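You operate a simulated robot arm through the tools that you are given. There is no shell and no other tool.

The job below is to be done with a simulated robot arm. You get a single attempt, and the scene is never put back.

Task
Clamp the long and medium bars at their pins and bridge them with the short bar.
Fine: long bar at the red pins, medium bar at the blue pins; the short bar lies in line across the gap. Keep clear of the pad.

Only the result counts: the job must be done as asked and must still hold three seconds after the hand-in. Knocking over, shifting, dropping, spilling or breaking anything else fails it.

Robot
A 7-joint arm with a two-finger parallel gripper, fixed in place. Base frame: the origin is on the floor under the middle of its stand, x ahead of it, y to its left, z up; the work surface is at about z = 78. Readings come in cm, rad, newtons and seconds.
It reaches about 152.4 cm from its shoulder. Its first joint turns from -2.601 to 2.601 rad. Payload 3.5 kg.
The TCP is the grasp point between the finger pads, 2.3 cm short of the fingertips. In the tool frame z runs along the fingers and y along their closing line. The gripper opens to 9.4 cm. The fingers are 3.8 cm wide and 1 cm thick; the gripper's body (5.4 by 9.6 cm) begins 3.9 cm behind the TCP.
Orientation is that of the tool frame in the base frame, as a unit quaternion [x, y, z, w]. With the fingers straight down and closing along the base's y, the tool's x points along the base's -x, its y along +y and its z along -z.

Tools
- The arm moves only by the tool servo_tool. Its argument "series" is one flat list of numbers, 7 for each row, row after row: the shift along the tool's x, y, z in units of 500 mm (1.0 is 500 mm), then the turn, a rotation vector about the tool's x, y, z in units of 120 degrees (1.0 is 120 degrees), then the opening in per cent of the stroke, from 0 (shut) to 100 (fully open). In form: [x, y, z, wx, wy, wz, jaw, x, y, z, wx, wy, wz, jaw, ...]. A call has 1 to 20 rows; each row is the pose to reach, as a shift and turn from the pose commanded when the call began, along the tool's axes at that moment. A call with a number of a shift or a turn outside -1 to 1 is refused whole. Each row takes 0.2 s and may step no farther than 5 cm and 0.15 rad from the row before; otherwise, or with a gripper value out of range, the whole call is refused. Where a pose cannot be reached the arm comes as near as it can. A force on the tool above 90 N (or 10 N above the force at the start of the call, whichever is more), or a blocked arm, ends the call early, and 0.2 s more pass. The fingers move at their own pace (about 15.3 cm/s each) and stop on an object; they squeeze with about 20 N. The grip force told is the motor's: it shows also when the fingers shut on nothing. Time passes only in rows, and 0.2 s behind the last, so rows that repeat a pose let the fingers close. The reply holds the time, the measured pose of the TCP, the force on the tool along the base axes, the opening and the grip force, in the units named above and with some noise, with the torque about the TCP (base axes, N m) and any sound that the robot's microphone picked up.
- Cameras (640 x 400 px; columns grow to the right, rows downward): "scene" is fixed at [22.59, -51.22, 137.17]; the picture's right is [0.80, -0.59, 0.00], its down [-0.21, -0.29, -0.93] and it looks along [0.56, 0.75, -0.36] (base axes); focal length 322 px, centre (320, 200). "wrist" rides on the gripper at [8.7, 1.6, -7.5] in the tool frame; the picture's right is [-0.18, 0.98, 0.00], its down [-0.58, -0.11, -0.81] and it looks along [-0.79, -0.15, 0.59] (tool axes); focal length 243 px, centre (320, 200). There is no depth. A picture from a camera that has moved, and an enlarged one, comes with that camera's place and axes in the base frame and with its lens. The place of the scene camera against the robot may be out by one fixed shift of up to 2.5 cm in any direction.
- camera(camera): a new picture of that camera. No time passes.
- enlarge(camera, box): a new picture of the part [left, top, right, bottom] of that camera's present view, enlarged. No time passes.
- job_done(): hands the job in; it is judged then, once.

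Nothing tells you positions but the pictures and the camera data. Unless the task says otherwise, let go and move clear before handing in.

The tools are called after "Emit:" by a JSON object that holds its "op" and its "data". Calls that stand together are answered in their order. servo_tool: Moves the arm, as the interface text tells. Its arguments: {"type":"object","properties":{"series":{"type":"array"}},"required":["series"]} The other tools are called the same way: camera (camera) takes a picture; enlarge (camera, box) takes an enlarged picture of a part of a camera's view; job_done () hands the job in.

At the start:

```text
clock: 0.0
ee_pos: [52.58, 65.98, 114.14]
orientation: [0.0, 1.0, 0.0, 0.001]
ft_force: [-0.1, -0.1, -0.4]
ft_torque: [-0.03, -0.01, 0.02]
opening: 9.42
gripper_force: 0.1
```

scene: 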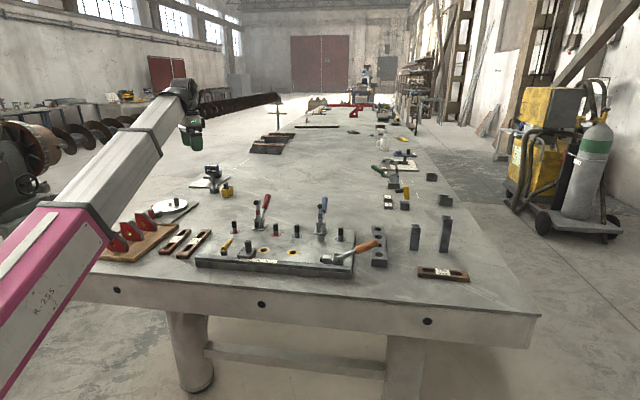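
wrist: 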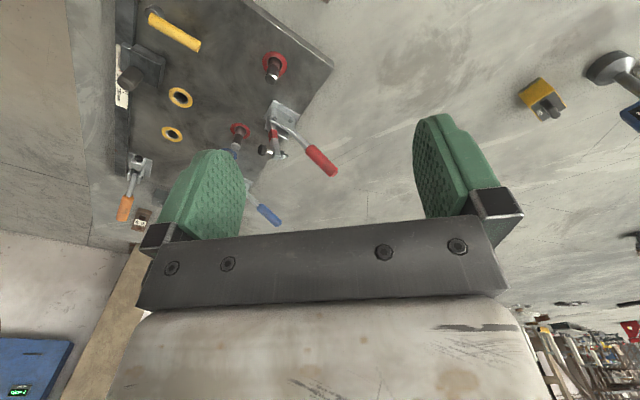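

I see a workbench with a fixture plate carrying pins and toggle clamps, and several bars around it. I'll look closer at the plate and the objects around it before moving.

Emit:
{"op": "enlarge", "data": {"camera": "scene", "box": [180, 180, 400, 290]}}

Emit:
{"op": "enlarge", "data": {"camera": "scene", "box": [340, 130, 500, 290]}}

Emit:
{"op": "enlarge", "data": {"camera": "wrist", "box": [90, 0, 350, 240]}}

Emit:
{"op": "enlarge", "data": {"camera": "scene", "box": [90, 150, 250, 270]}}

```text
2.91 times, centred on (290, 235) of scene
camera zoom: at [22.59, -51.22, 137.17], right [0.8, -0.59, 0.0], down [-0.21, -0.29, -0.93], along [0.56, 0.75, -0.36], focal length 936 px, centre (407, 98)
```

zoom: 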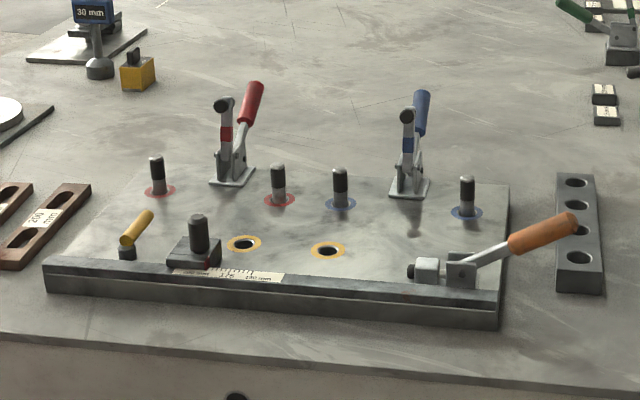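

```text
2.50 times, centred on (420, 210) of scene
camera zoom: at [22.59, -51.22, 137.17], right [0.8, -0.59, 0.0], down [-0.21, -0.29, -0.93], along [0.56, 0.75, -0.36], focal length 804 px, centre (70, 175)
```

zoom: 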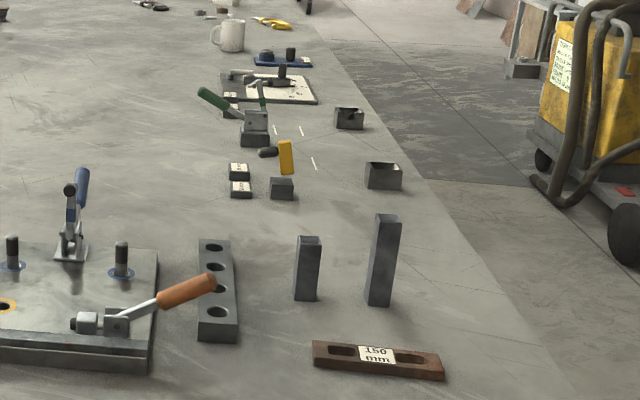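

```text
1.67 times, centred on (220, 120) of wrist
camera zoom: at [43.86, 67.6, 121.47], right [0.18, 0.98, 0.0], down [0.58, -0.11, 0.81], along [0.79, -0.15, -0.59], focal length 404 px, centre (487, 333)
```

zoom: 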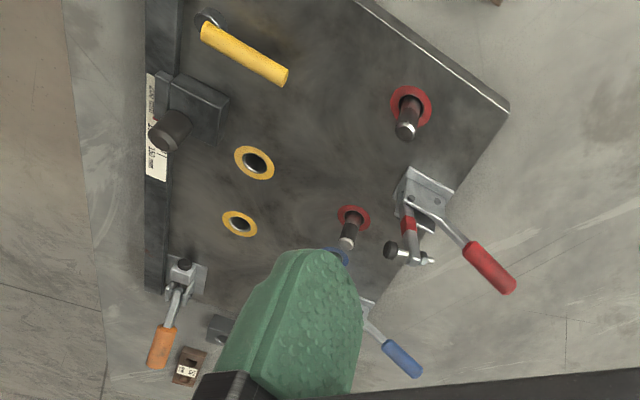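

```text
3.33 times, centred on (170, 210) of scene
camera zoom: at [22.59, -51.22, 137.17], right [0.8, -0.59, 0.0], down [-0.21, -0.29, -0.93], along [0.56, 0.75, -0.36], focal length 1072 px, centre (820, 167)
```

zoom: 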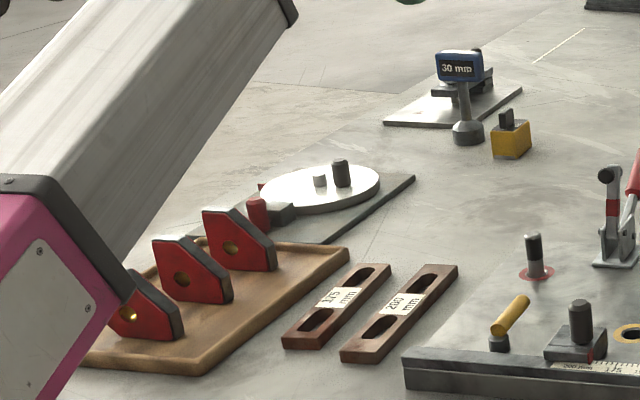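

I see the fixture plate lying diagonally, with red and blue pins along one line. Bars marked 200, 175 and 150 mm lie around it, 200/175 on the left and 150 on the right. I'll move the gripper back and up so the wrist camera gives a better overview.

Emit:
{"op": "servo_tool", "data": {"series": [0.04, -0.06, -0.03, 0, 0, 0, 100, 0.08, -0.12, -0.06, 0, 0, 0, 100, 0.12, -0.18, -0.09, 0, 0, 0, 100, 0.16, -0.24, -0.12, 0, 0, 0, 100, 0.2, -0.3, -0.15, 0, 0, 0, 100, 0.24, -0.36, -0.18, 0, 0, 0, 100, 0.24, -0.36, -0.18, 0, 0, 0, 100]}}

```text
clock: 1.6
ee_pos: [43.7, 51.09, 116.3]
orientation: [-0.002, 0.999, 0.035, 0.035]
ft_force: [-1.0, 0.9, 0.1]
ft_torque: [-0.01, 0.01, 0.01]
opening: 9.42
gripper_force: 0.1
out of reach, approached as far as the arm can: row 2, 3, 4, 5, 6, 7
```

The arm stopped short of that pose, so there seems to be a limit close to the base. I'll check the views from here.

Emit:
{"op": "camera", "data": {"camera": "wrist"}}

Emit:
{"op": "camera", "data": {"camera": "scene"}}

```text
taken
camera wrist: at [34.48, 52.2, 123.12], right [0.18, 0.98, 0.08], down [0.53, -0.16, 0.83], along [0.83, -0.11, -0.54], focal length 243 px, centre (320, 200)
```

wrist: 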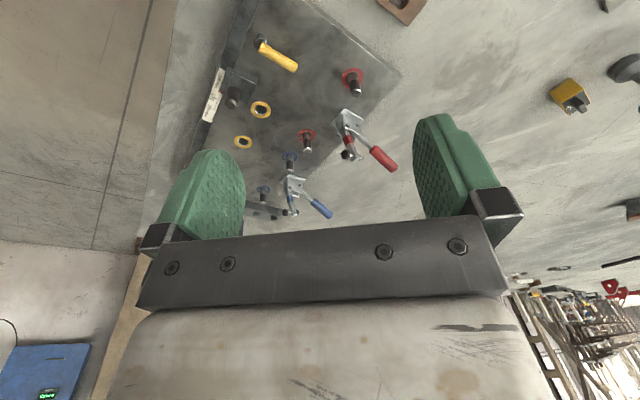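

```text
taken
```

scene: 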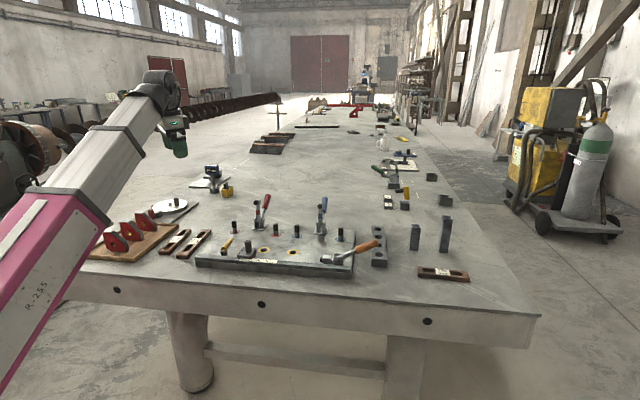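

Emit:
{"op": "enlarge", "data": {"camera": "wrist", "box": [180, 0, 420, 150]}}

Emit:
{"op": "enlarge", "data": {"camera": "wrist", "box": [230, 110, 390, 230]}}

Emit:
{"op": "enlarge", "data": {"camera": "scene", "box": [220, 180, 300, 260]}}

Emit:
{"op": "enlarge", "data": {"camera": "scene", "box": [290, 190, 390, 270]}}

Emit:
{"op": "enlarge", "data": {"camera": "scene", "box": [150, 215, 230, 265]}}

Emit:
{"op": "enlarge", "data": {"camera": "scene", "box": [400, 250, 490, 300]}}

```text
2.67 times, centred on (300, 75) of wrist
camera zoom: at [34.48, 52.2, 123.12], right [0.18, 0.98, 0.08], down [0.53, -0.16, 0.83], along [0.83, -0.11, -0.54], focal length 647 px, centre (373, 533)
```

zoom: 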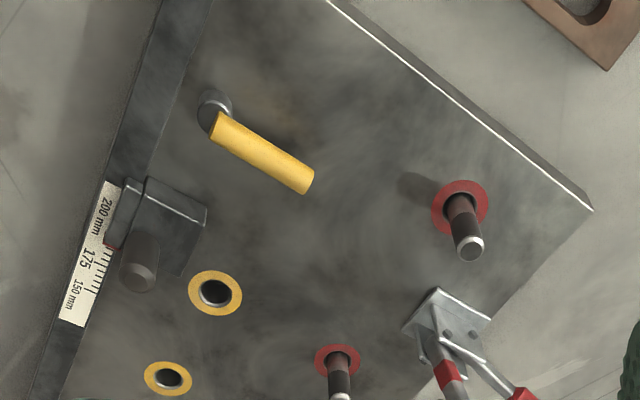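

```text
3.33 times, centred on (310, 170) of wrist
camera zoom: at [34.48, 52.2, 123.12], right [0.18, 0.98, 0.08], down [0.53, -0.16, 0.83], along [0.83, -0.11, -0.54], focal length 809 px, centre (353, 300)
```

zoom: 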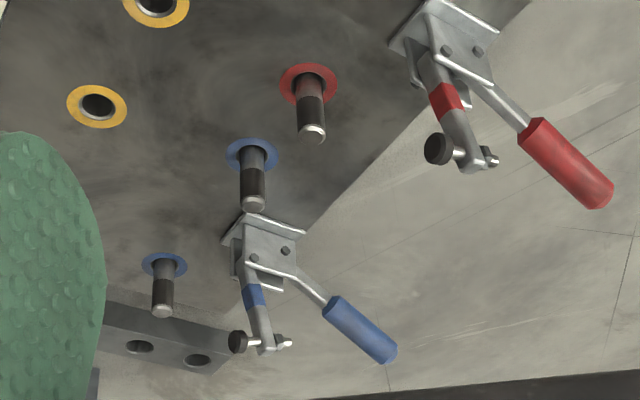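

```text
5.00 times, centred on (260, 220) of scene
camera zoom: at [22.59, -51.22, 137.17], right [0.8, -0.59, 0.0], down [-0.21, -0.29, -0.93], along [0.56, 0.75, -0.36], focal length 1608 px, centre (620, 100)
```

zoom: 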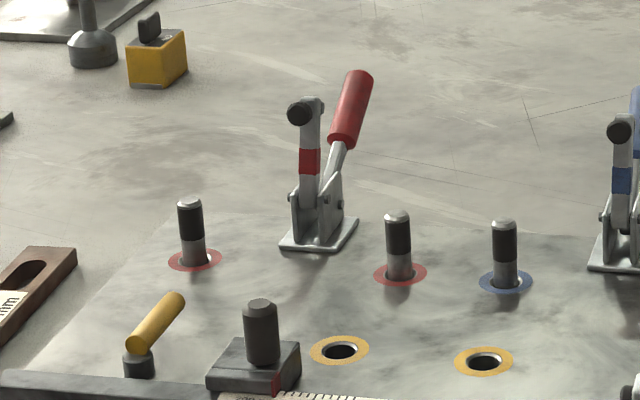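

```text
5.00 times, centred on (340, 230) of scene
camera zoom: at [22.59, -51.22, 137.17], right [0.8, -0.59, 0.0], down [-0.21, -0.29, -0.93], along [0.56, 0.75, -0.36], focal length 1608 px, centre (220, 50)
```

zoom: 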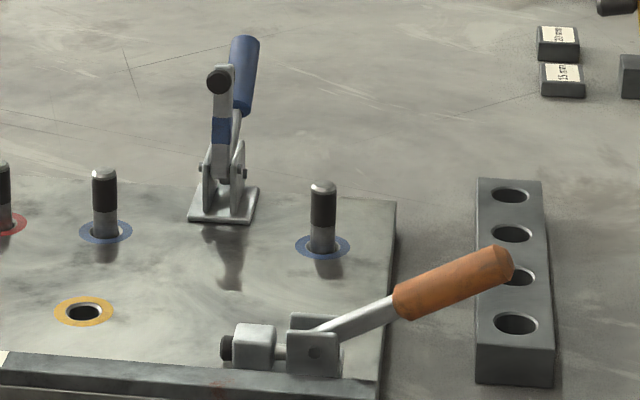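

```text
8.00 times, centred on (190, 240) of scene
camera zoom: at [22.59, -51.22, 137.17], right [0.8, -0.59, 0.0], down [-0.21, -0.29, -0.93], along [0.56, 0.75, -0.36], focal length 2573 px, centre (1360, -120)
```

zoom: 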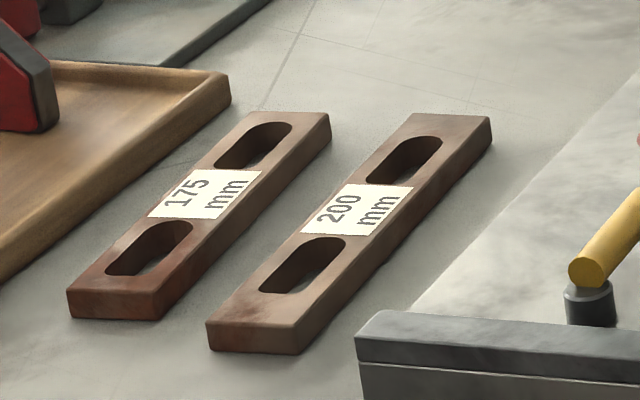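

```text
7.11 times, centred on (445, 275) of scene
camera zoom: at [22.59, -51.22, 137.17], right [0.8, -0.59, 0.0], down [-0.21, -0.29, -0.93], along [0.56, 0.75, -0.36], focal length 2287 px, centre (-569, -333)
```

zoom: 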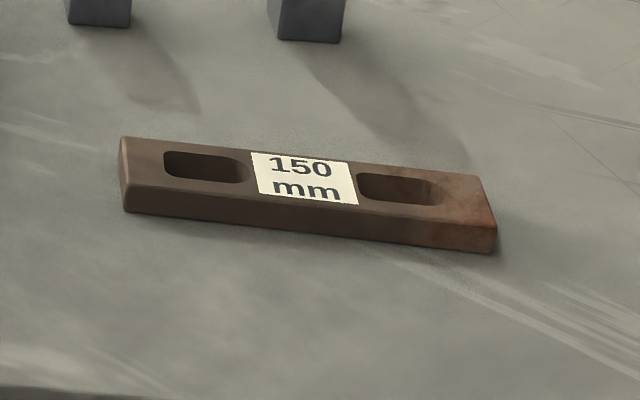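

The pins all lie on one diagonal line, with the red clamp midway between the red pins and the blue clamp midway between the blue ones. I'll move forward to a reachable pose so I can tilt the wrist and look straight down to measure.

Emit:
{"op": "servo_tool", "data": {"series": [-0.08, 0, 0, 0, 0, 0, 100, -0.16, 0, 0, 0, 0, 0, 100, -0.24, 0, 0, 0, 0, 0, 100, -0.32, 0, 0, 0, 0, 0, 100, -0.4, 0, 0, 0, 0, 0, 100]}}

```text
clock: 2.8
ee_pos: [63.81, 51.05, 117.69]
orientation: [-0.001, 0.999, 0.035, 0.035]
ft_force: [-0.3, 0.9, -0.1]
ft_torque: [0.0, 0.02, 0.01]
opening: 9.44
gripper_force: 0.0
```

Emit:
{"op": "servo_tool", "data": {"series": [-0.066, 0, 0, 0.0046, 0.0583, 0.0019, 100, -0.132, 0, 0, 0.0091, 0.1166, 0.0037, 100, -0.198, 0, 0, 0.0137, 0.175, 0.0056, 100, -0.264, 0, 0, 0.0183, 0.2333, 0.0075, 100, -0.33, 0, 0, 0.0229, 0.2916, 0.0094, 100, -0.396, 0, 0, 0.0274, 0.3499, 0.0112, 100, -0.46, 0, 0, 0.032, 0.4082, 0.0131, 100, -0.46, 0, 0, 0.032, 0.4082, 0.0131, 100]}}

Emit:
{"op": "camera", "data": {"camera": "wrist"}}

```text
clock: 4.6
ee_pos: [82.75, 58.75, 105.36]
orientation: [0.03, 0.976, 0.105, -0.186]
ft_force: [-0.3, 0.4, 1.0]
ft_torque: [-0.01, -0.01, -0.02]
opening: 9.39
gripper_force: 0.1
out of reach, approached as far as the arm can: row 1, 2, 3, 4, 5, 6, 7, 8
```

```text
taken
camera wrist: at [77.52, 58.9, 115.58], right [0.27, 0.96, 0.12], down [0.82, -0.29, 0.5], along [0.51, -0.03, -0.86], focal length 243 px, centre (320, 200)
```

wrist: 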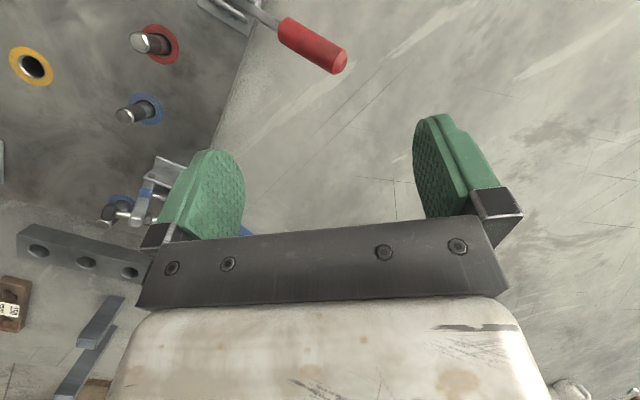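

The tilt is limited by the arm's joints. I'll go back to a straight-down tool, rise, and use yaw instead to look around.

Emit:
{"op": "servo_tool", "data": {"series": [0.037, -0.023, -0.047, 0.0202, -0.0358, -0.0058, 100, 0.074, -0.046, -0.094, 0.0404, -0.0716, -0.0116, 100, 0.112, -0.07, -0.142, 0.0606, -0.1074, -0.0173, 100, 0.149, -0.093, -0.189, 0.0808, -0.1432, -0.0231, 100, 0.186, -0.116, -0.236, 0.101, -0.179, -0.0289, 100, 0.186, -0.116, -0.236, 0.101, -0.179, -0.0289, 100]}}

Emit:
{"op": "camera", "data": {"camera": "wrist"}}

Emit:
{"op": "camera", "data": {"camera": "scene"}}

```text
clock: 6.0
ee_pos: [77.6, 51.04, 118.25]
orientation: [-0.001, 1.0, 0.0, 0.001]
ft_force: [0.7, 0.0, -1.3]
ft_torque: [-0.01, 0.01, 0.01]
opening: 9.41
gripper_force: 0.0
```

```text
taken
camera wrist: at [68.83, 52.63, 125.41], right [0.18, 0.98, 0.0], down [0.58, -0.11, 0.81], along [0.79, -0.15, -0.59], focal length 243 px, centre (320, 200)
```

wrist: 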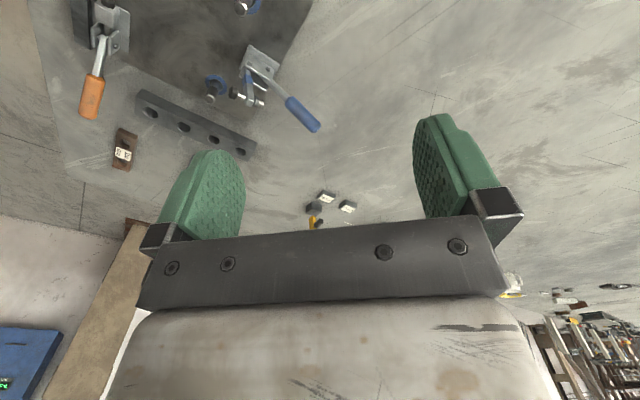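

```text
taken
```

scene: 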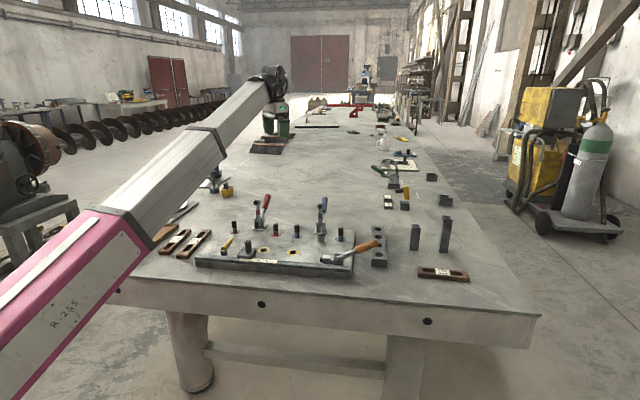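

Straight-down orientation works here. Now I'll yaw the tool so the camera looks back over the plate toward the 200 and 175 bars.

Emit:
{"op": "servo_tool", "data": {"series": [0, -0.0133, 0, 0, 0, -0.0667, 100, 0, -0.0267, 0, 0, 0, -0.1333, 100, 0, -0.04, 0, 0, 0, -0.2, 100, 0, -0.0533, 0, 0, 0, -0.2667, 100, 0, -0.0667, 0, 0, 0, -0.3333, 100, 0, -0.08, 0, 0, 0, -0.4, 100, 0, -0.0933, 0, 0, 0, -0.4667, 100, 0, -0.1067, 0, 0, 0, -0.5333, 100, 0, -0.12, 0, 0, 0, -0.6, 100, 0, -0.1333, 0, 0, 0, -0.6667, 100, 0, -0.1467, 0, 0, 0, -0.7333, 100, 0, -0.16, 0, 0, 0, -0.8, 100, 0, -0.1733, 0, 0, 0, -0.8667, 100, 0, -0.1867, 0, 0, 0, -0.9333, 100, 0, -0.2, 0, 0, 0, -1, 100]}}

Emit:
{"op": "camera", "data": {"camera": "wrist"}}

```text
clock: 6.7
ee_pos: [77.46, 49.61, 117.96]
orientation: [-0.124, 0.992, 0.002, 0.001]
ft_force: [-4.6, 18.6, -4.9]
ft_torque: [-1.68, -0.85, -1.92]
opening: 9.41
gripper_force: 0.2
stopped in row 3: the force on the tool passed its limit at 124 N (the readings are from after the stop); the commanded pose is now the measured one
```

```text
taken
camera wrist: at [68.66, 49.04, 125.35], right [-0.06, 1.0, 0.01], down [0.59, 0.03, 0.81], along [0.81, 0.06, -0.59], focal length 243 px, centre (320, 200)
```

wrist: 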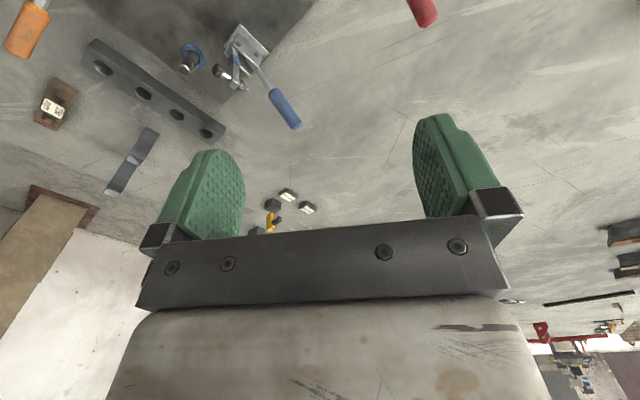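

The tool met a force during the yaw. I'll look at the scene to see what it could have touched.

Emit:
{"op": "camera", "data": {"camera": "scene"}}

Emit:
{"op": "enlarge", "data": {"camera": "scene", "box": [180, 40, 340, 140]}}

```text
taken
```

scene: 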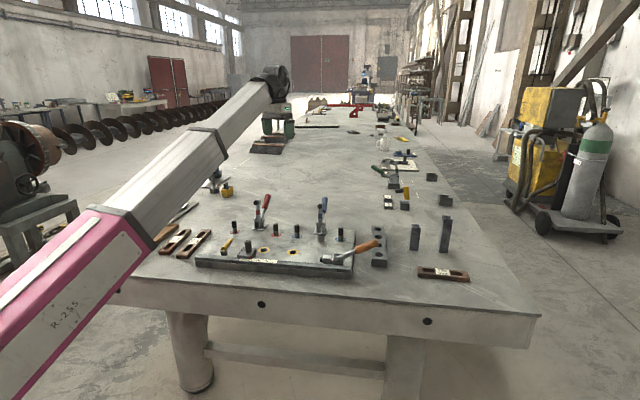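

```text
4.00 times, centred on (260, 90) of scene
camera zoom: at [22.59, -51.22, 137.17], right [0.8, -0.59, 0.0], down [-0.21, -0.29, -0.93], along [0.56, 0.75, -0.36], focal length 1287 px, centre (560, 640)
```

zoom: 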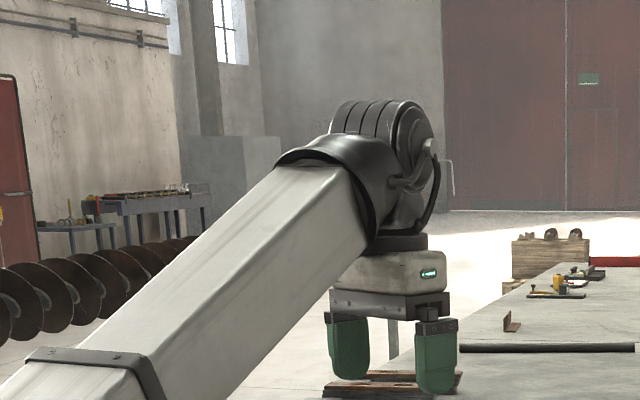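

The wrist housing or camera apparently touched the robot's own forearm, not anything on the bench. I'll turn the other way, which swings the camera away from the forearm, while lowering and moving slightly outward.

Emit:
{"op": "servo_tool", "data": {"series": [-0.0115, 0.0049, 0.0, 0, 0, 0.0617, 100, -0.023, 0.0098, 0.02, 0, 0, 0.1233, 100, -0.0345, 0.0146, 0.04, 0, 0, 0.185, 100, -0.046, 0.0195, 0.06, 0, 0, 0.2467, 100, -0.0575, 0.0244, 0.085, 0, 0, 0.3083, 100, -0.069, 0.0293, 0.11, 0, 0, 0.37, 100, -0.0805, 0.0341, 0.135, 0, 0, 0.4316, 100, -0.092, 0.039, 0.16, 0, 0, 0.4933, 100]}}

Emit:
{"op": "camera", "data": {"camera": "wrist"}}

Emit:
{"op": "camera", "data": {"camera": "scene"}}

```text
clock: 8.5
ee_pos: [81.67, 52.72, 110.0]
orientation: [0.382, 0.924, 0.003, 0.0]
ft_force: [0.1, -0.1, -0.4]
ft_torque: [-0.01, 0.01, -0.03]
opening: 9.42
gripper_force: 0.1
```

```text
taken
camera wrist: at [76.53, 59.99, 117.37], right [0.82, 0.57, 0.01], down [0.33, -0.49, 0.8], along [0.46, -0.66, -0.59], focal length 243 px, centre (320, 200)
```

wrist: 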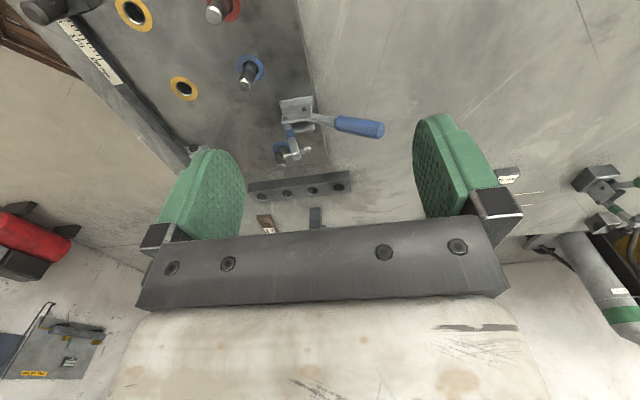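

```text
taken
```

scene: 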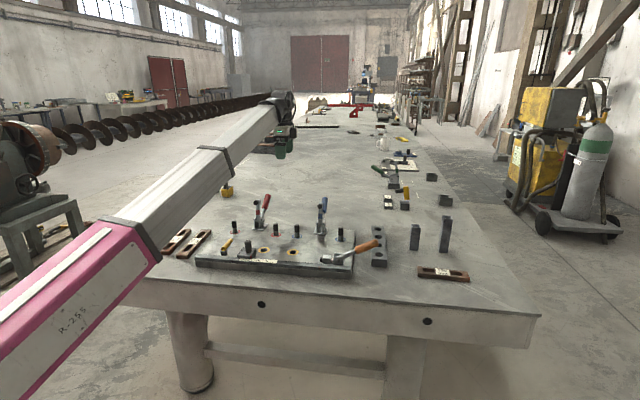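

The yaw in this direction is free of contact. I'll continue turning so the camera looks back toward the robot and the 200/175 bars.

Emit:
{"op": "servo_tool", "data": {"series": [0.0217, 0.0109, -0.0027, 0, 0, 0.0639, 100, 0.0433, 0.0219, -0.0053, 0, 0, 0.1278, 100, 0.065, 0.0328, -0.008, 0, 0, 0.1917, 100, 0.0867, 0.0437, -0.0107, 0, 0, 0.2555, 100, 0.1083, 0.0547, -0.0133, 0, 0, 0.3194, 100, 0.13, 0.0656, -0.016, 0, 0, 0.3833, 100, 0.1517, 0.0765, -0.0187, 0, 0, 0.4472, 100, 0.1733, 0.0875, -0.0213, 0, 0, 0.5111, 100, 0.195, 0.0984, -0.024, 0, 0, 0.575, 100, 0.2167, 0.1093, -0.0267, 0, 0, 0.6389, 100, 0.2383, 0.1203, -0.0293, 0, 0, 0.7028, 100, 0.26, 0.1312, -0.032, 0, 0, 0.7667, 100, 0.2817, 0.1421, -0.0347, 0, 0, 0.8305, 100, 0.3033, 0.1531, -0.0373, 0, 0, 0.8944, 100, 0.325, 0.164, -0.04, 0, 0, 0.9583, 100]}}

Emit:
{"op": "camera", "data": {"camera": "wrist"}}

```text
clock: 11.7
ee_pos: [77.96, 65.11, 111.79]
orientation: [0.923, 0.384, 0.003, 0.0]
ft_force: [-0.1, -1.0, 0.6]
ft_torque: [-0.01, 0.02, -0.01]
opening: 9.4
gripper_force: 0.0
out of reach, approached as far as the arm can: row 12, 13, 14, 15
```

```text
taken
camera wrist: at [85.07, 70.19, 119.13], right [0.57, -0.82, 0.0], down [-0.49, -0.34, 0.8], along [-0.66, -0.46, -0.6], focal length 243 px, centre (320, 200)
```

wrist: 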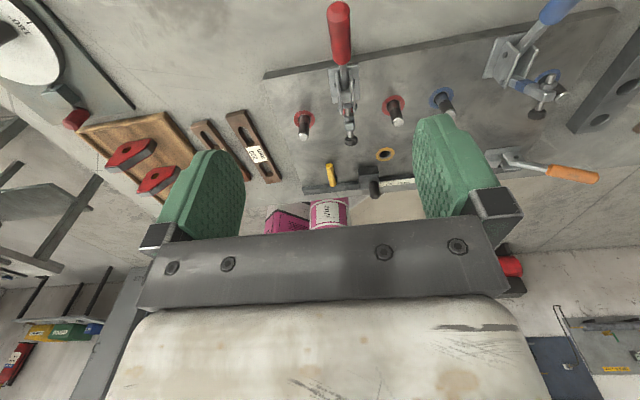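

Emit:
{"op": "enlarge", "data": {"camera": "wrist", "box": [180, 80, 320, 200]}}

Emit:
{"op": "enlarge", "data": {"camera": "wrist", "box": [270, 60, 420, 200]}}

Emit:
{"op": "enlarge", "data": {"camera": "wrist", "box": [370, 0, 640, 200]}}

```text
3.33 times, centred on (250, 140) of wrist
camera zoom: at [85.07, 70.19, 119.13], right [0.57, -0.82, 0.0], down [-0.49, -0.34, 0.8], along [-0.66, -0.46, -0.6], focal length 809 px, centre (553, 400)
```

zoom: 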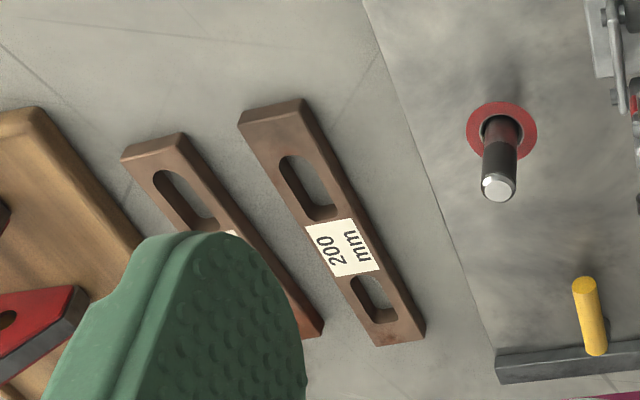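

```text
2.86 times, centred on (345, 130) of wrist
camera zoom: at [85.07, 70.19, 119.13], right [0.57, -0.82, 0.0], down [-0.49, -0.34, 0.8], along [-0.66, -0.46, -0.6], focal length 693 px, centre (249, 400)
```

zoom: 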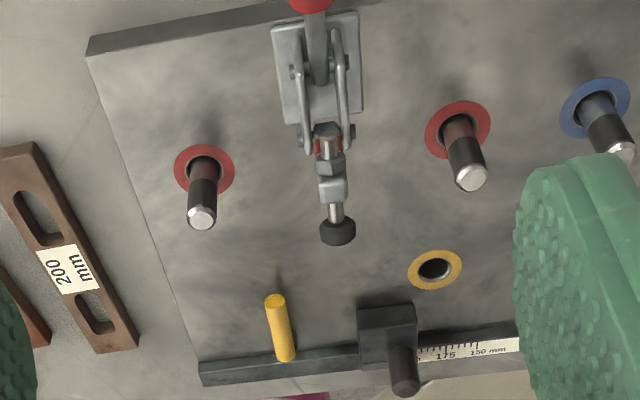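

```text
2.00 times, centred on (505, 100) of wrist
camera zoom: at [85.07, 70.19, 119.13], right [0.57, -0.82, 0.0], down [-0.49, -0.34, 0.8], along [-0.66, -0.46, -0.6], focal length 485 px, centre (-50, 400)
```

zoom: 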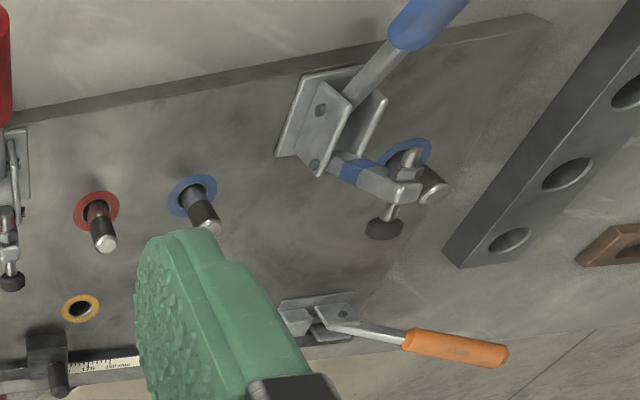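

From two views I've triangulated these, in base-frame cm:

| Item | Position |
|---|---|
| Plate top | z ≈ 80.2 |
| Red pins | about (61.0, 56.9) and (72.3, 45.6) |
| Blue pins | about (78.1, 40.1) and (89.8, 29.0) |
| Pin tops | z ≈ 85 |
| Red clamp pad, when closed | comes down about 3 cm on the robot side of the pin line |

So the bars should butt against the robot side of their pins. The 200 bar is centred near (48.2, 60.7), so next I'll unwind the yaw at a lower height and head toward it.

Emit:
{"op": "servo_tool", "data": {"series": [-0.0085, -0.0066, 0.0133, 0, 0, -0.0638, 64, -0.0169, -0.0133, 0.0267, 0, 0, -0.1276, 64, -0.0254, -0.0199, 0.04, 0, 0, -0.1914, 64, -0.0339, -0.0265, 0.0533, 0, 0, -0.2552, 64, -0.0423, -0.0332, 0.0667, 0, 0, -0.319, 64, -0.0508, -0.0398, 0.08, 0, 0, -0.3828, 64, -0.0593, -0.0464, 0.0933, 0, 0, -0.4466, 64, -0.0677, -0.0531, 0.1067, 0, 0, -0.5104, 64, -0.0762, -0.0597, 0.12, 0, 0, -0.5742, 64, -0.0847, -0.0663, 0.1333, 0, 0, -0.638, 64, -0.0931, -0.073, 0.1467, 0, 0, -0.7018, 64, -0.1016, -0.0796, 0.16, 0, 0, -0.7656, 64, -0.1101, -0.0862, 0.1733, 0, 0, -0.8294, 64, -0.1185, -0.0929, 0.1867, 0, 0, -0.8932, 64, -0.127, -0.0995, 0.2, 0, 0, -0.957, 64]}}

Emit:
{"op": "camera", "data": {"camera": "wrist"}}

```text
clock: 14.9
ee_pos: [69.91, 64.35, 101.75]
orientation: [0.171, 0.985, 0.001, 0.002]
ft_force: [-0.1, 0.3, 0.2]
ft_torque: [-0.01, -0.01, 0.01]
opening: 6.02
gripper_force: 0.2
```

```text
taken
camera wrist: at [62.18, 68.71, 109.06], right [0.5, 0.86, 0.0], down [0.51, -0.3, 0.81], along [0.7, -0.41, -0.59], focal length 243 px, centre (320, 200)
```

wrist: 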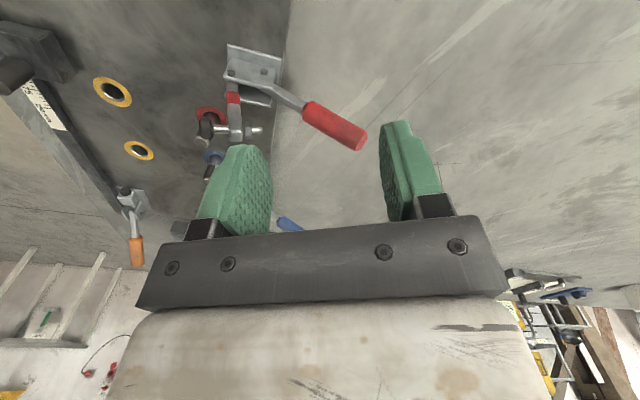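

Emit:
{"op": "servo_tool", "data": {"series": [0.0427, -0.0239, 0.0106, 0, 0, -0.0612, 64, 0.0853, -0.0478, 0.0211, 0, 0, -0.1224, 64, 0.128, -0.0717, 0.0317, 0, 0, -0.1837, 64, 0.1707, -0.0956, 0.0422, 0, 0, -0.2449, 64, 0.2133, -0.1194, 0.0528, 0, 0, -0.3061, 64, 0.256, -0.1433, 0.0633, 0, 0, -0.3673, 64, 0.2987, -0.1672, 0.0739, 0, 0, -0.4286, 64, 0.3413, -0.1911, 0.0844, 0, 0, -0.4898, 64, 0.384, -0.215, 0.095, 0, 0, -0.551, 64, 0.384, -0.215, 0.095, 0, 0, -0.551, 64]}}

Emit:
{"op": "camera", "data": {"camera": "wrist"}}

Emit:
{"op": "camera", "data": {"camera": "scene"}}

```text
clock: 17.1
ee_pos: [48.15, 60.52, 96.69]
orientation: [-0.394, 0.919, 0.0, 0.003]
ft_force: [-0.3, -0.5, 0.0]
ft_torque: [0.0, -0.01, 0.02]
opening: 6.01
gripper_force: 0.2
```

```text
taken
camera wrist: at [40.8, 55.39, 104.11], right [-0.58, 0.81, 0.0], down [0.48, 0.34, 0.81], along [0.66, 0.47, -0.59], focal length 243 px, centre (320, 200)
```

wrist: 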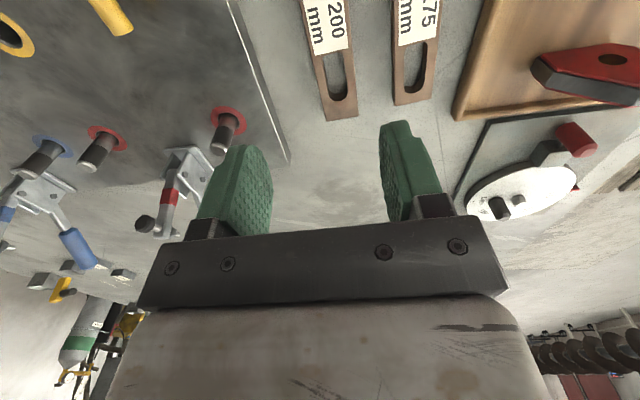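

```text
taken
```

scene: 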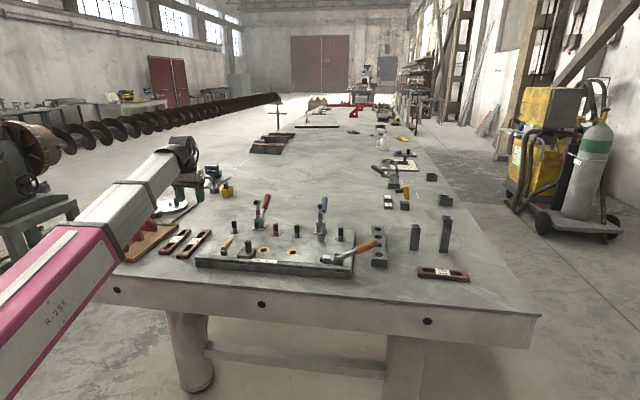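

Emit:
{"op": "enlarge", "data": {"camera": "wrist", "box": [270, 0, 470, 130]}}

```text
3.08 times, centred on (370, 65) of wrist
camera zoom: at [40.8, 55.39, 104.11], right [-0.58, 0.81, 0.0], down [0.48, 0.34, 0.81], along [0.66, 0.47, -0.59], focal length 746 px, centre (166, 615)
```

zoom: 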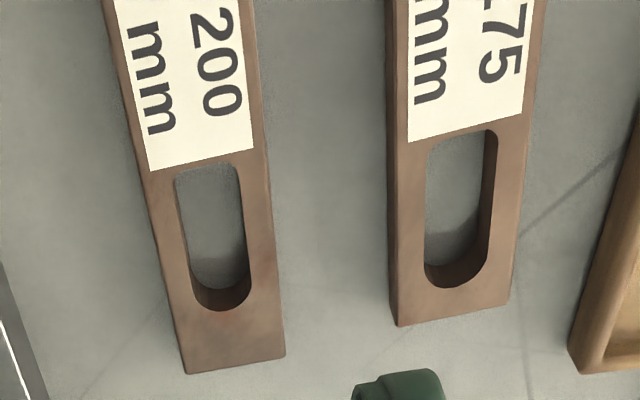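

The near view puts the 200 bar's centre near (47.0, 60.5), turned about 48°, with its top at z ≈ 79.6. I'll align over it, descend partway and check.

Emit:
{"op": "servo_tool", "data": {"series": [0.0162, 0.0164, 0.06, 0, 0, -0.0125, 64, 0.0162, 0.0164, 0.12, 0, 0, -0.0125, 64, 0.0162, 0.0164, 0.18, 0, 0, -0.0125, 64, 0.0162, 0.0164, 0.22, 0, 0, -0.0125, 64, 0.0162, 0.0164, 0.22, 0, 0, -0.0125, 64]}}

Emit:
{"op": "camera", "data": {"camera": "wrist"}}

```text
clock: 18.3
ee_pos: [46.93, 60.61, 85.92]
orientation: [-0.405, 0.914, -0.001, 0.003]
ft_force: [-0.2, -0.3, 0.2]
ft_torque: [0.02, 0.01, -0.01]
opening: 6.02
gripper_force: 0.0
```

```text
taken
camera wrist: at [39.89, 55.4, 93.16], right [-0.6, 0.8, 0.0], down [0.47, 0.36, 0.81], along [0.65, 0.49, -0.59], focal length 243 px, centre (320, 200)
```

wrist: 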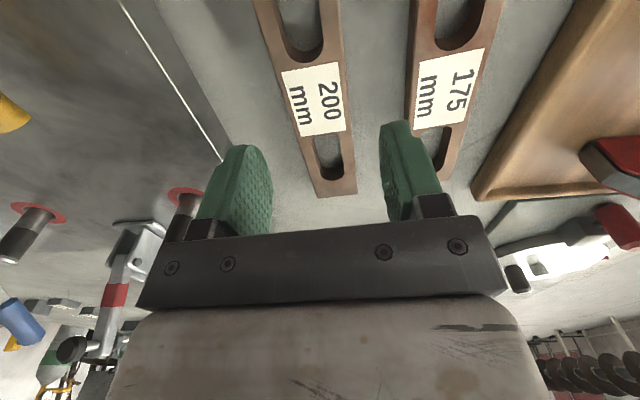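

The bar is centred between the fingers and aligned. I'll go down and grip it.

Emit:
{"op": "servo_tool", "data": {"series": [0, -0.004, 0.05, 0, 0, 0, 64, 0, -0.004, 0.08, 0, 0, 0, 64, 0, -0.004, 0.1, 0, 0, 0, 64, 0, -0.004, 0.1, 0, 0, 0, 64]}}

Emit:
{"op": "camera", "data": {"camera": "wrist"}}

```text
clock: 19.3
ee_pos: [47.4, 60.6, 80.93]
orientation: [-0.405, 0.914, -0.001, 0.003]
ft_force: [-0.5, 0.1, -0.1]
ft_torque: [-0.02, 0.0, 0.01]
opening: 6.0
gripper_force: 0.0
```

```text
taken
camera wrist: at [40.17, 55.32, 88.17], right [-0.6, 0.8, 0.0], down [0.47, 0.36, 0.81], along [0.65, 0.49, -0.59], focal length 243 px, centre (320, 200)
```

wrist: 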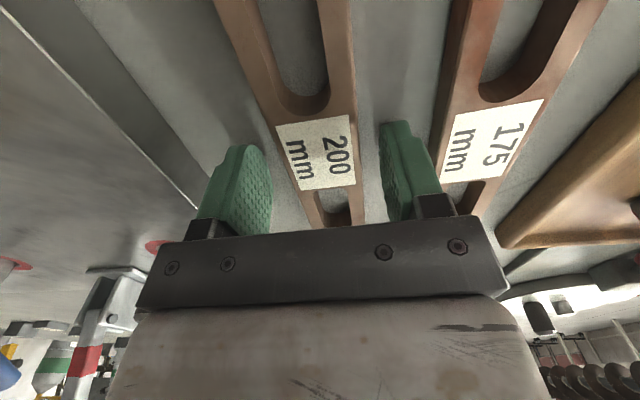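

Emit:
{"op": "servo_tool", "data": {"series": [0.01, 0, 0, 0, 0, 0, 64, 0.01, 0, 0, 0, 0, 0, 30, 0.01, 0, 0, 0, 0, 0, 10, 0.01, 0, 0, 0, 0, 0, 10, 0.01, 0, 0, 0, 0, 0, 0, 0.01, 0, 0, 0, 0, 0, 0]}}

Emit:
{"op": "camera", "data": {"camera": "wrist"}}

```text
clock: 20.7
ee_pos: [46.9, 60.35, 80.89]
orientation: [-0.405, 0.914, 0.0, 0.004]
ft_force: [-2.0, 0.2, 0.4]
ft_torque: [0.24, -0.06, 0.12]
opening: 4.0
gripper_force: 19.7
```

```text
taken
camera wrist: at [39.82, 54.95, 88.17], right [-0.6, 0.8, 0.0], down [0.47, 0.36, 0.81], along [0.65, 0.49, -0.59], focal length 243 px, centre (320, 200)
```

wrist: 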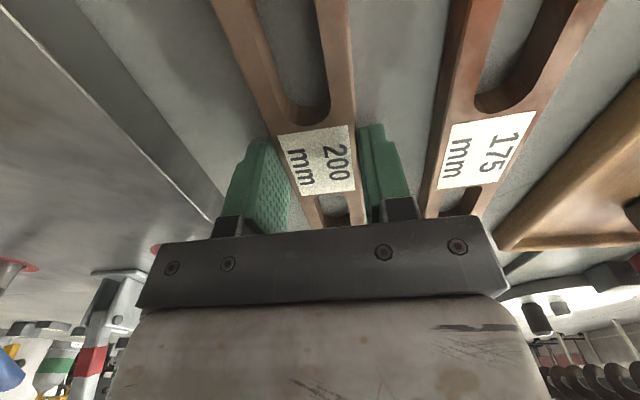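

Gripped at 4.0 cm width, near the label centre. Lifting.

Emit:
{"op": "servo_tool", "data": {"series": [0, 0, -0.03, 0, 0, 0, 0, 0, 0, -0.08, 0, 0, 0, 0, 0, 0, -0.14, 0, 0, 0, 0, 0, 0, -0.2, 0, 0, 0, 0, 0, 0, -0.24, 0, 0, 0, 0, 0, 0, -0.24, 0, 0, 0, 0]}}

Emit:
{"op": "camera", "data": {"camera": "wrist"}}

```text
clock: 22.1
ee_pos: [46.75, 60.14, 93.08]
orientation: [-0.405, 0.914, -0.001, 0.003]
ft_force: [-0.1, -0.1, -6.5]
ft_torque: [-0.01, -0.02, 0.0]
opening: 3.96
gripper_force: 19.7
```

```text
taken
camera wrist: at [39.64, 54.78, 100.25], right [-0.6, 0.8, 0.0], down [0.47, 0.36, 0.81], along [0.65, 0.49, -0.59], focal length 243 px, centre (320, 200)
```

wrist: 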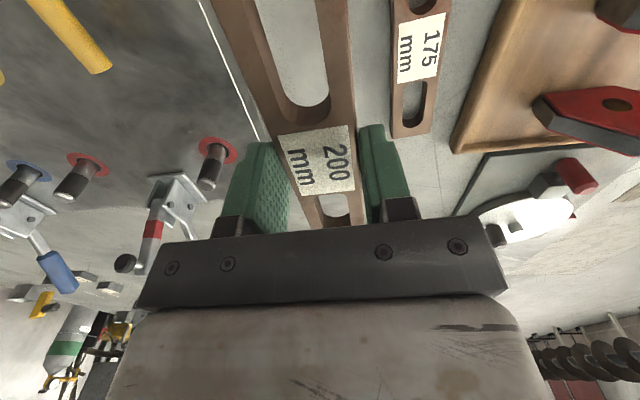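

The 200 bar is lifted level, weighing about 0.6 kg. I'll carry it over the plate while turning it in line with the pins, staying in front of the pin line and above the pin and clamp tops.

Emit:
{"op": "servo_tool", "data": {"series": [-0.0007, -0.0171, -0.03, 0, 0, 0.0644, 0, -0.0013, -0.0342, -0.06, 0, 0, 0.1289, 0, -0.002, -0.0512, -0.09, 0, 0, 0.1933, 0, -0.0026, -0.0683, -0.1, 0, 0, 0.2578, 0, -0.0033, -0.0854, -0.1, 0, 0, 0.3222, 0, -0.004, -0.1025, -0.1, 0, 0, 0.3867, 0, -0.0059, -0.1537, -0.1, 0, 0, 0.4511, 0, -0.0079, -0.2049, -0.1, 0, 0, 0.5156, 0, -0.0099, -0.2561, -0.1, 0, 0, 0.58, 0, -0.0118, -0.3074, -0.1, 0, 0, 0.6444, 0, -0.0138, -0.3586, -0.1, 0, 0, 0.7089, 0, -0.0158, -0.4098, -0.1, 0, 0, 0.7733, 0, -0.0158, -0.4098, -0.1, 0, 0, 0.7733, 0]}}

Emit:
{"op": "camera", "data": {"camera": "wrist"}}

Emit:
{"op": "camera", "data": {"camera": "scene"}}

```text
clock: 24.9
ee_pos: [62.51, 46.92, 98.04]
orientation: [0.383, 0.924, 0.002, 0.003]
ft_force: [0.0, 0.0, -6.9]
ft_torque: [0.01, 0.02, -0.03]
opening: 4.0
gripper_force: 19.5
```

```text
taken
camera wrist: at [57.51, 54.21, 105.28], right [0.83, 0.56, 0.01], down [0.33, -0.49, 0.81], along [0.46, -0.67, -0.59], focal length 243 px, centre (320, 200)
```

wrist: 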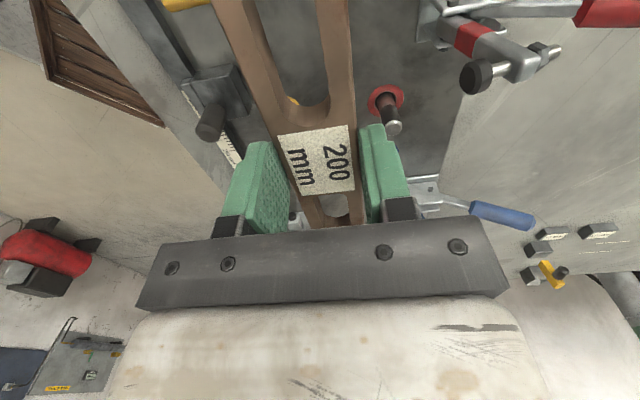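

```text
taken
```

scene: 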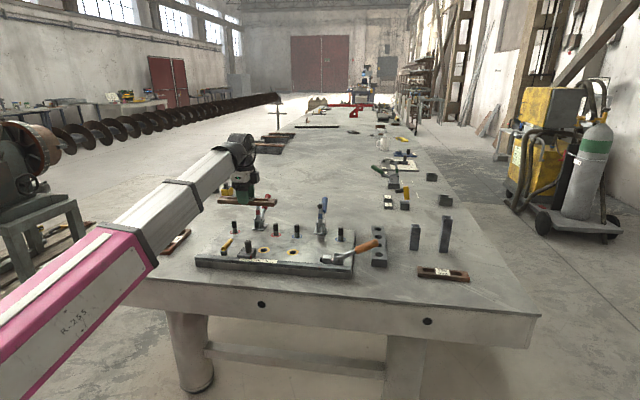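

Emit:
{"op": "enlarge", "data": {"camera": "wrist", "box": [330, 0, 570, 150]}}

Emit:
{"op": "enlarge", "data": {"camera": "scene", "box": [200, 180, 300, 270]}}

```text
2.67 times, centred on (450, 75) of wrist
camera zoom: at [57.51, 54.21, 105.28], right [0.83, 0.56, 0.01], down [0.33, -0.49, 0.81], along [0.46, -0.67, -0.59], focal length 647 px, centre (-27, 533)
```

zoom: 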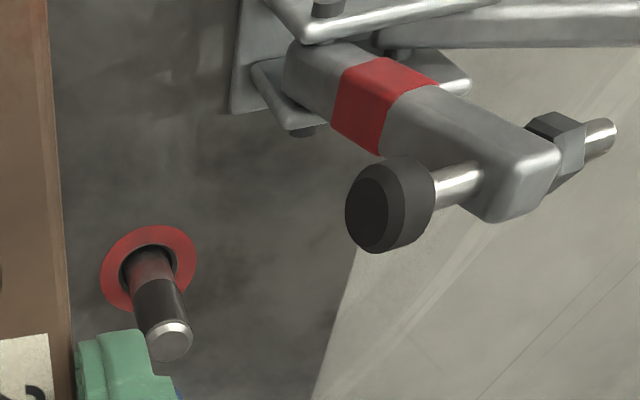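

```text
4.44 times, centred on (250, 225) of scene
camera zoom: at [22.59, -51.22, 137.17], right [0.8, -0.59, 0.0], down [-0.21, -0.29, -0.93], along [0.56, 0.75, -0.36], focal length 1430 px, centre (631, 89)
```

zoom: 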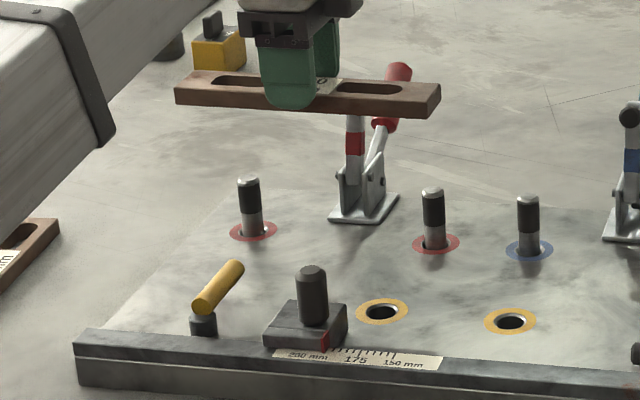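

The red-2 pin measures at (72.5, 45.7) with a radius near 1.0 cm, which agrees with the earlier estimate. I'll lower the bar in front of the red pins, leaving a gap for now.

Emit:
{"op": "servo_tool", "data": {"series": [0.0005, 0.01, 0.06, 0, 0, -0.0036, 0, 0.001, 0.02, 0.12, 0, 0, -0.0036, 0, 0.0013, 0.0307, 0.18, 0, 0, -0.0036, 0, 0.0013, 0.0307, 0.23, 0, 0, -0.0036, 0, 0.0013, 0.0307, 0.26, 0, 0, -0.0036, 0, 0.0013, 0.0307, 0.26, 0, 0, -0.0036, 0]}}

Emit:
{"op": "camera", "data": {"camera": "wrist"}}

Emit:
{"op": "enlarge", "data": {"camera": "scene", "box": [200, 170, 320, 270]}}

```text
clock: 26.3
ee_pos: [63.75, 48.19, 84.97]
orientation: [0.379, 0.925, 0.002, 0.003]
ft_force: [0.9, -0.3, -8.0]
ft_torque: [0.02, 0.0, 0.04]
opening: 4.02
gripper_force: 20.1
```

```text
taken
camera wrist: at [58.55, 55.31, 92.31], right [0.82, 0.57, 0.01], down [0.33, -0.49, 0.81], along [0.46, -0.66, -0.59], focal length 243 px, centre (320, 200)
```

wrist: 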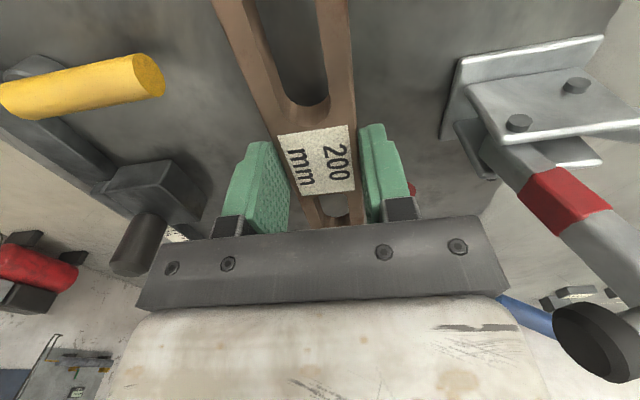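

```text
4.00 times, centred on (260, 220) of scene
camera zoom: at [22.59, -51.22, 137.17], right [0.8, -0.59, 0.0], down [-0.21, -0.29, -0.93], along [0.56, 0.75, -0.36], focal length 1287 px, centre (560, 120)
```

zoom: 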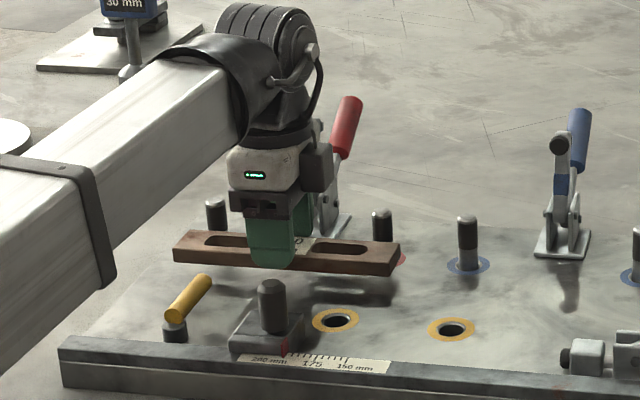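

The bar is just above the plate, in front of both red pins. I'll lower it until it contacts.

Emit:
{"op": "servo_tool", "data": {"series": [-0.003, 0, 0.015, 0, 0, 0, 0, -0.004, 0, 0.028, 0, 0, 0, 0, -0.004, 0, 0.032, 0, 0, 0, 0, -0.004, 0, 0.034, 0, 0, 0, 0]}}

```text
clock: 27.3
ee_pos: [63.76, 47.99, 83.33]
orientation: [0.38, 0.925, 0.002, 0.002]
ft_force: [-1.9, 1.5, 9.7]
ft_torque: [-0.4, -0.02, 0.01]
opening: 3.99
gripper_force: 20.2
```

Contact with the plate. Now I'll slide the bar back toward the pins, with a slight lift to ease friction.

Emit:
{"op": "servo_tool", "data": {"series": [0, 0, -0.003, 0, 0, 0, 0, 0, 0.01, -0.003, 0, 0, 0, 0, 0, 0.02, -0.003, 0, 0, 0, 0, 0, 0.024, -0.003, 0, 0, 0, 0]}}

Emit:
{"op": "camera", "data": {"camera": "wrist"}}

Emit:
{"op": "enlarge", "data": {"camera": "scene", "box": [200, 170, 320, 270]}}

```text
clock: 28.3
ee_pos: [64.61, 48.95, 83.42]
orientation: [0.379, 0.925, 0.003, 0.002]
ft_force: [-0.1, 0.0, -7.6]
ft_torque: [-0.02, 0.06, -0.02]
opening: 4.01
gripper_force: 20.6
```

```text
taken
camera wrist: at [59.53, 56.06, 90.76], right [0.82, 0.57, 0.01], down [0.33, -0.49, 0.81], along [0.46, -0.66, -0.59], focal length 243 px, centre (320, 200)
```

wrist: 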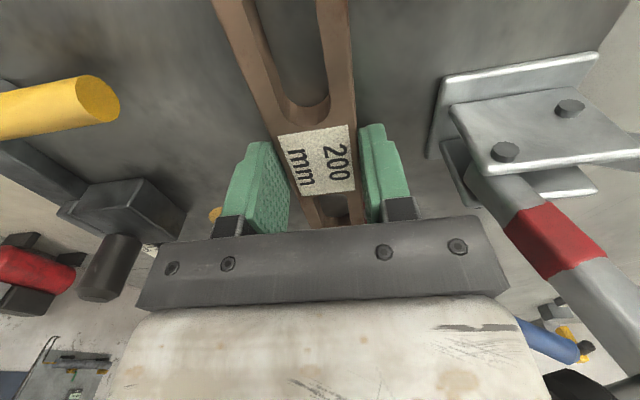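

```text
4.00 times, centred on (260, 220) of scene
camera zoom: at [22.59, -51.22, 137.17], right [0.8, -0.59, 0.0], down [-0.21, -0.29, -0.93], along [0.56, 0.75, -0.36], focal length 1287 px, centre (560, 120)
```

zoom: 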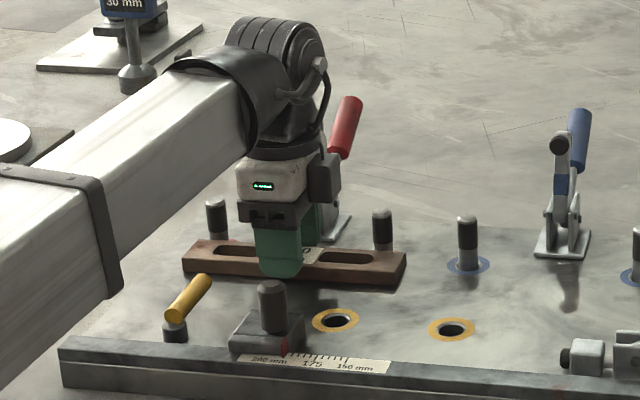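

Emit:
{"op": "servo_tool", "data": {"series": [0, 0.001, 0, 0, 0, 0, 0, 0, 0.002, 0, 0, 0, 0, 0]}}

Emit:
{"op": "servo_tool", "data": {"series": [0, 0.001, 0, 0, 0, 0, 0, 0, 0.002, 0, 0, 0, 0, 0]}}

```text
clock: 28.9
ee_pos: [64.75, 48.9, 83.5]
orientation: [0.379, 0.925, 0.002, 0.002]
ft_force: [0.5, 0.6, -6.7]
ft_torque: [-0.01, 0.01, -0.03]
opening: 3.99
gripper_force: 19.9
```

```text
clock: 29.5
ee_pos: [64.68, 48.97, 83.37]
orientation: [0.379, 0.925, 0.002, 0.003]
ft_force: [0.2, -0.5, -6.8]
ft_torque: [0.0, -0.01, 0.01]
opening: 3.98
gripper_force: 20.6
```

Emit:
{"op": "servo_tool", "data": {"series": [0, 0.001, 0, 0, 0, 0, 0, 0, 0.002, 0, 0, 0, 0, 0]}}

Emit:
{"op": "servo_tool", "data": {"series": [0, 0.001, 0, 0, 0, 0, 0, 0, 0.002, 0, 0, 0, 0, 0]}}

```text
clock: 30.1
ee_pos: [64.85, 48.99, 83.44]
orientation: [0.38, 0.925, 0.001, 0.003]
ft_force: [-0.4, -0.7, -6.7]
ft_torque: [-0.02, 0.0, -0.04]
opening: 3.98
gripper_force: 20.2
```

```text
clock: 30.7
ee_pos: [64.86, 49.02, 83.48]
orientation: [0.379, 0.925, 0.002, 0.003]
ft_force: [-0.1, -0.2, -7.2]
ft_torque: [0.0, 0.04, -0.01]
opening: 3.97
gripper_force: 19.7
```

Emit:
{"op": "servo_tool", "data": {"series": [0, 0.001, 0, 0, 0, 0, 0, 0, 0.002, 0, 0, 0, 0, 0]}}

Emit:
{"op": "servo_tool", "data": {"series": [0, 0.001, 0, 0, 0, 0, 0, 0, 0.002, 0, 0, 0, 0, 0]}}

Emit:
{"op": "enlarge", "data": {"camera": "scene", "box": [220, 200, 310, 260]}}

```text
clock: 31.3
ee_pos: [65.0, 49.16, 83.49]
orientation: [0.379, 0.925, 0.003, 0.003]
ft_force: [-2.7, -1.7, -5.9]
ft_torque: [-0.07, 0.05, -0.1]
opening: 3.99
gripper_force: 20.0
```

```text
clock: 31.9
ee_pos: [65.05, 49.18, 83.42]
orientation: [0.38, 0.925, 0.001, 0.003]
ft_force: [-5.4, -5.5, -6.4]
ft_torque: [-0.15, 0.1, -0.49]
opening: 3.99
gripper_force: 20.5
```

```text
6.67 times, centred on (265, 230) of scene
camera zoom: at [22.59, -51.22, 137.17], right [0.8, -0.59, 0.0], down [-0.21, -0.29, -0.93], along [0.56, 0.75, -0.36], focal length 2144 px, centre (687, 0)
```

zoom: 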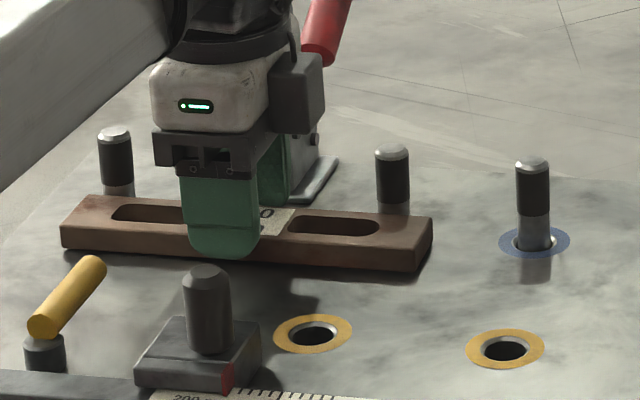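

The bar touches the red-2 pin first, judging by the torque. I'll rotate slightly clockwise to seat it on both pins.

Emit:
{"op": "servo_tool", "data": {"series": [0, -0.001, 0, 0, 0, 0.002, 0, 0, 0, 0, 0, 0, 0.004, 0, 0, 0, 0, 0, 0, 0.004, 0]}}

```text
clock: 32.7
ee_pos: [65.06, 49.19, 83.5]
orientation: [0.383, 0.924, 0.001, 0.002]
ft_force: [-5.9, -6.6, -6.1]
ft_torque: [-0.15, 0.22, 0.32]
opening: 4.0
gripper_force: 20.2
```

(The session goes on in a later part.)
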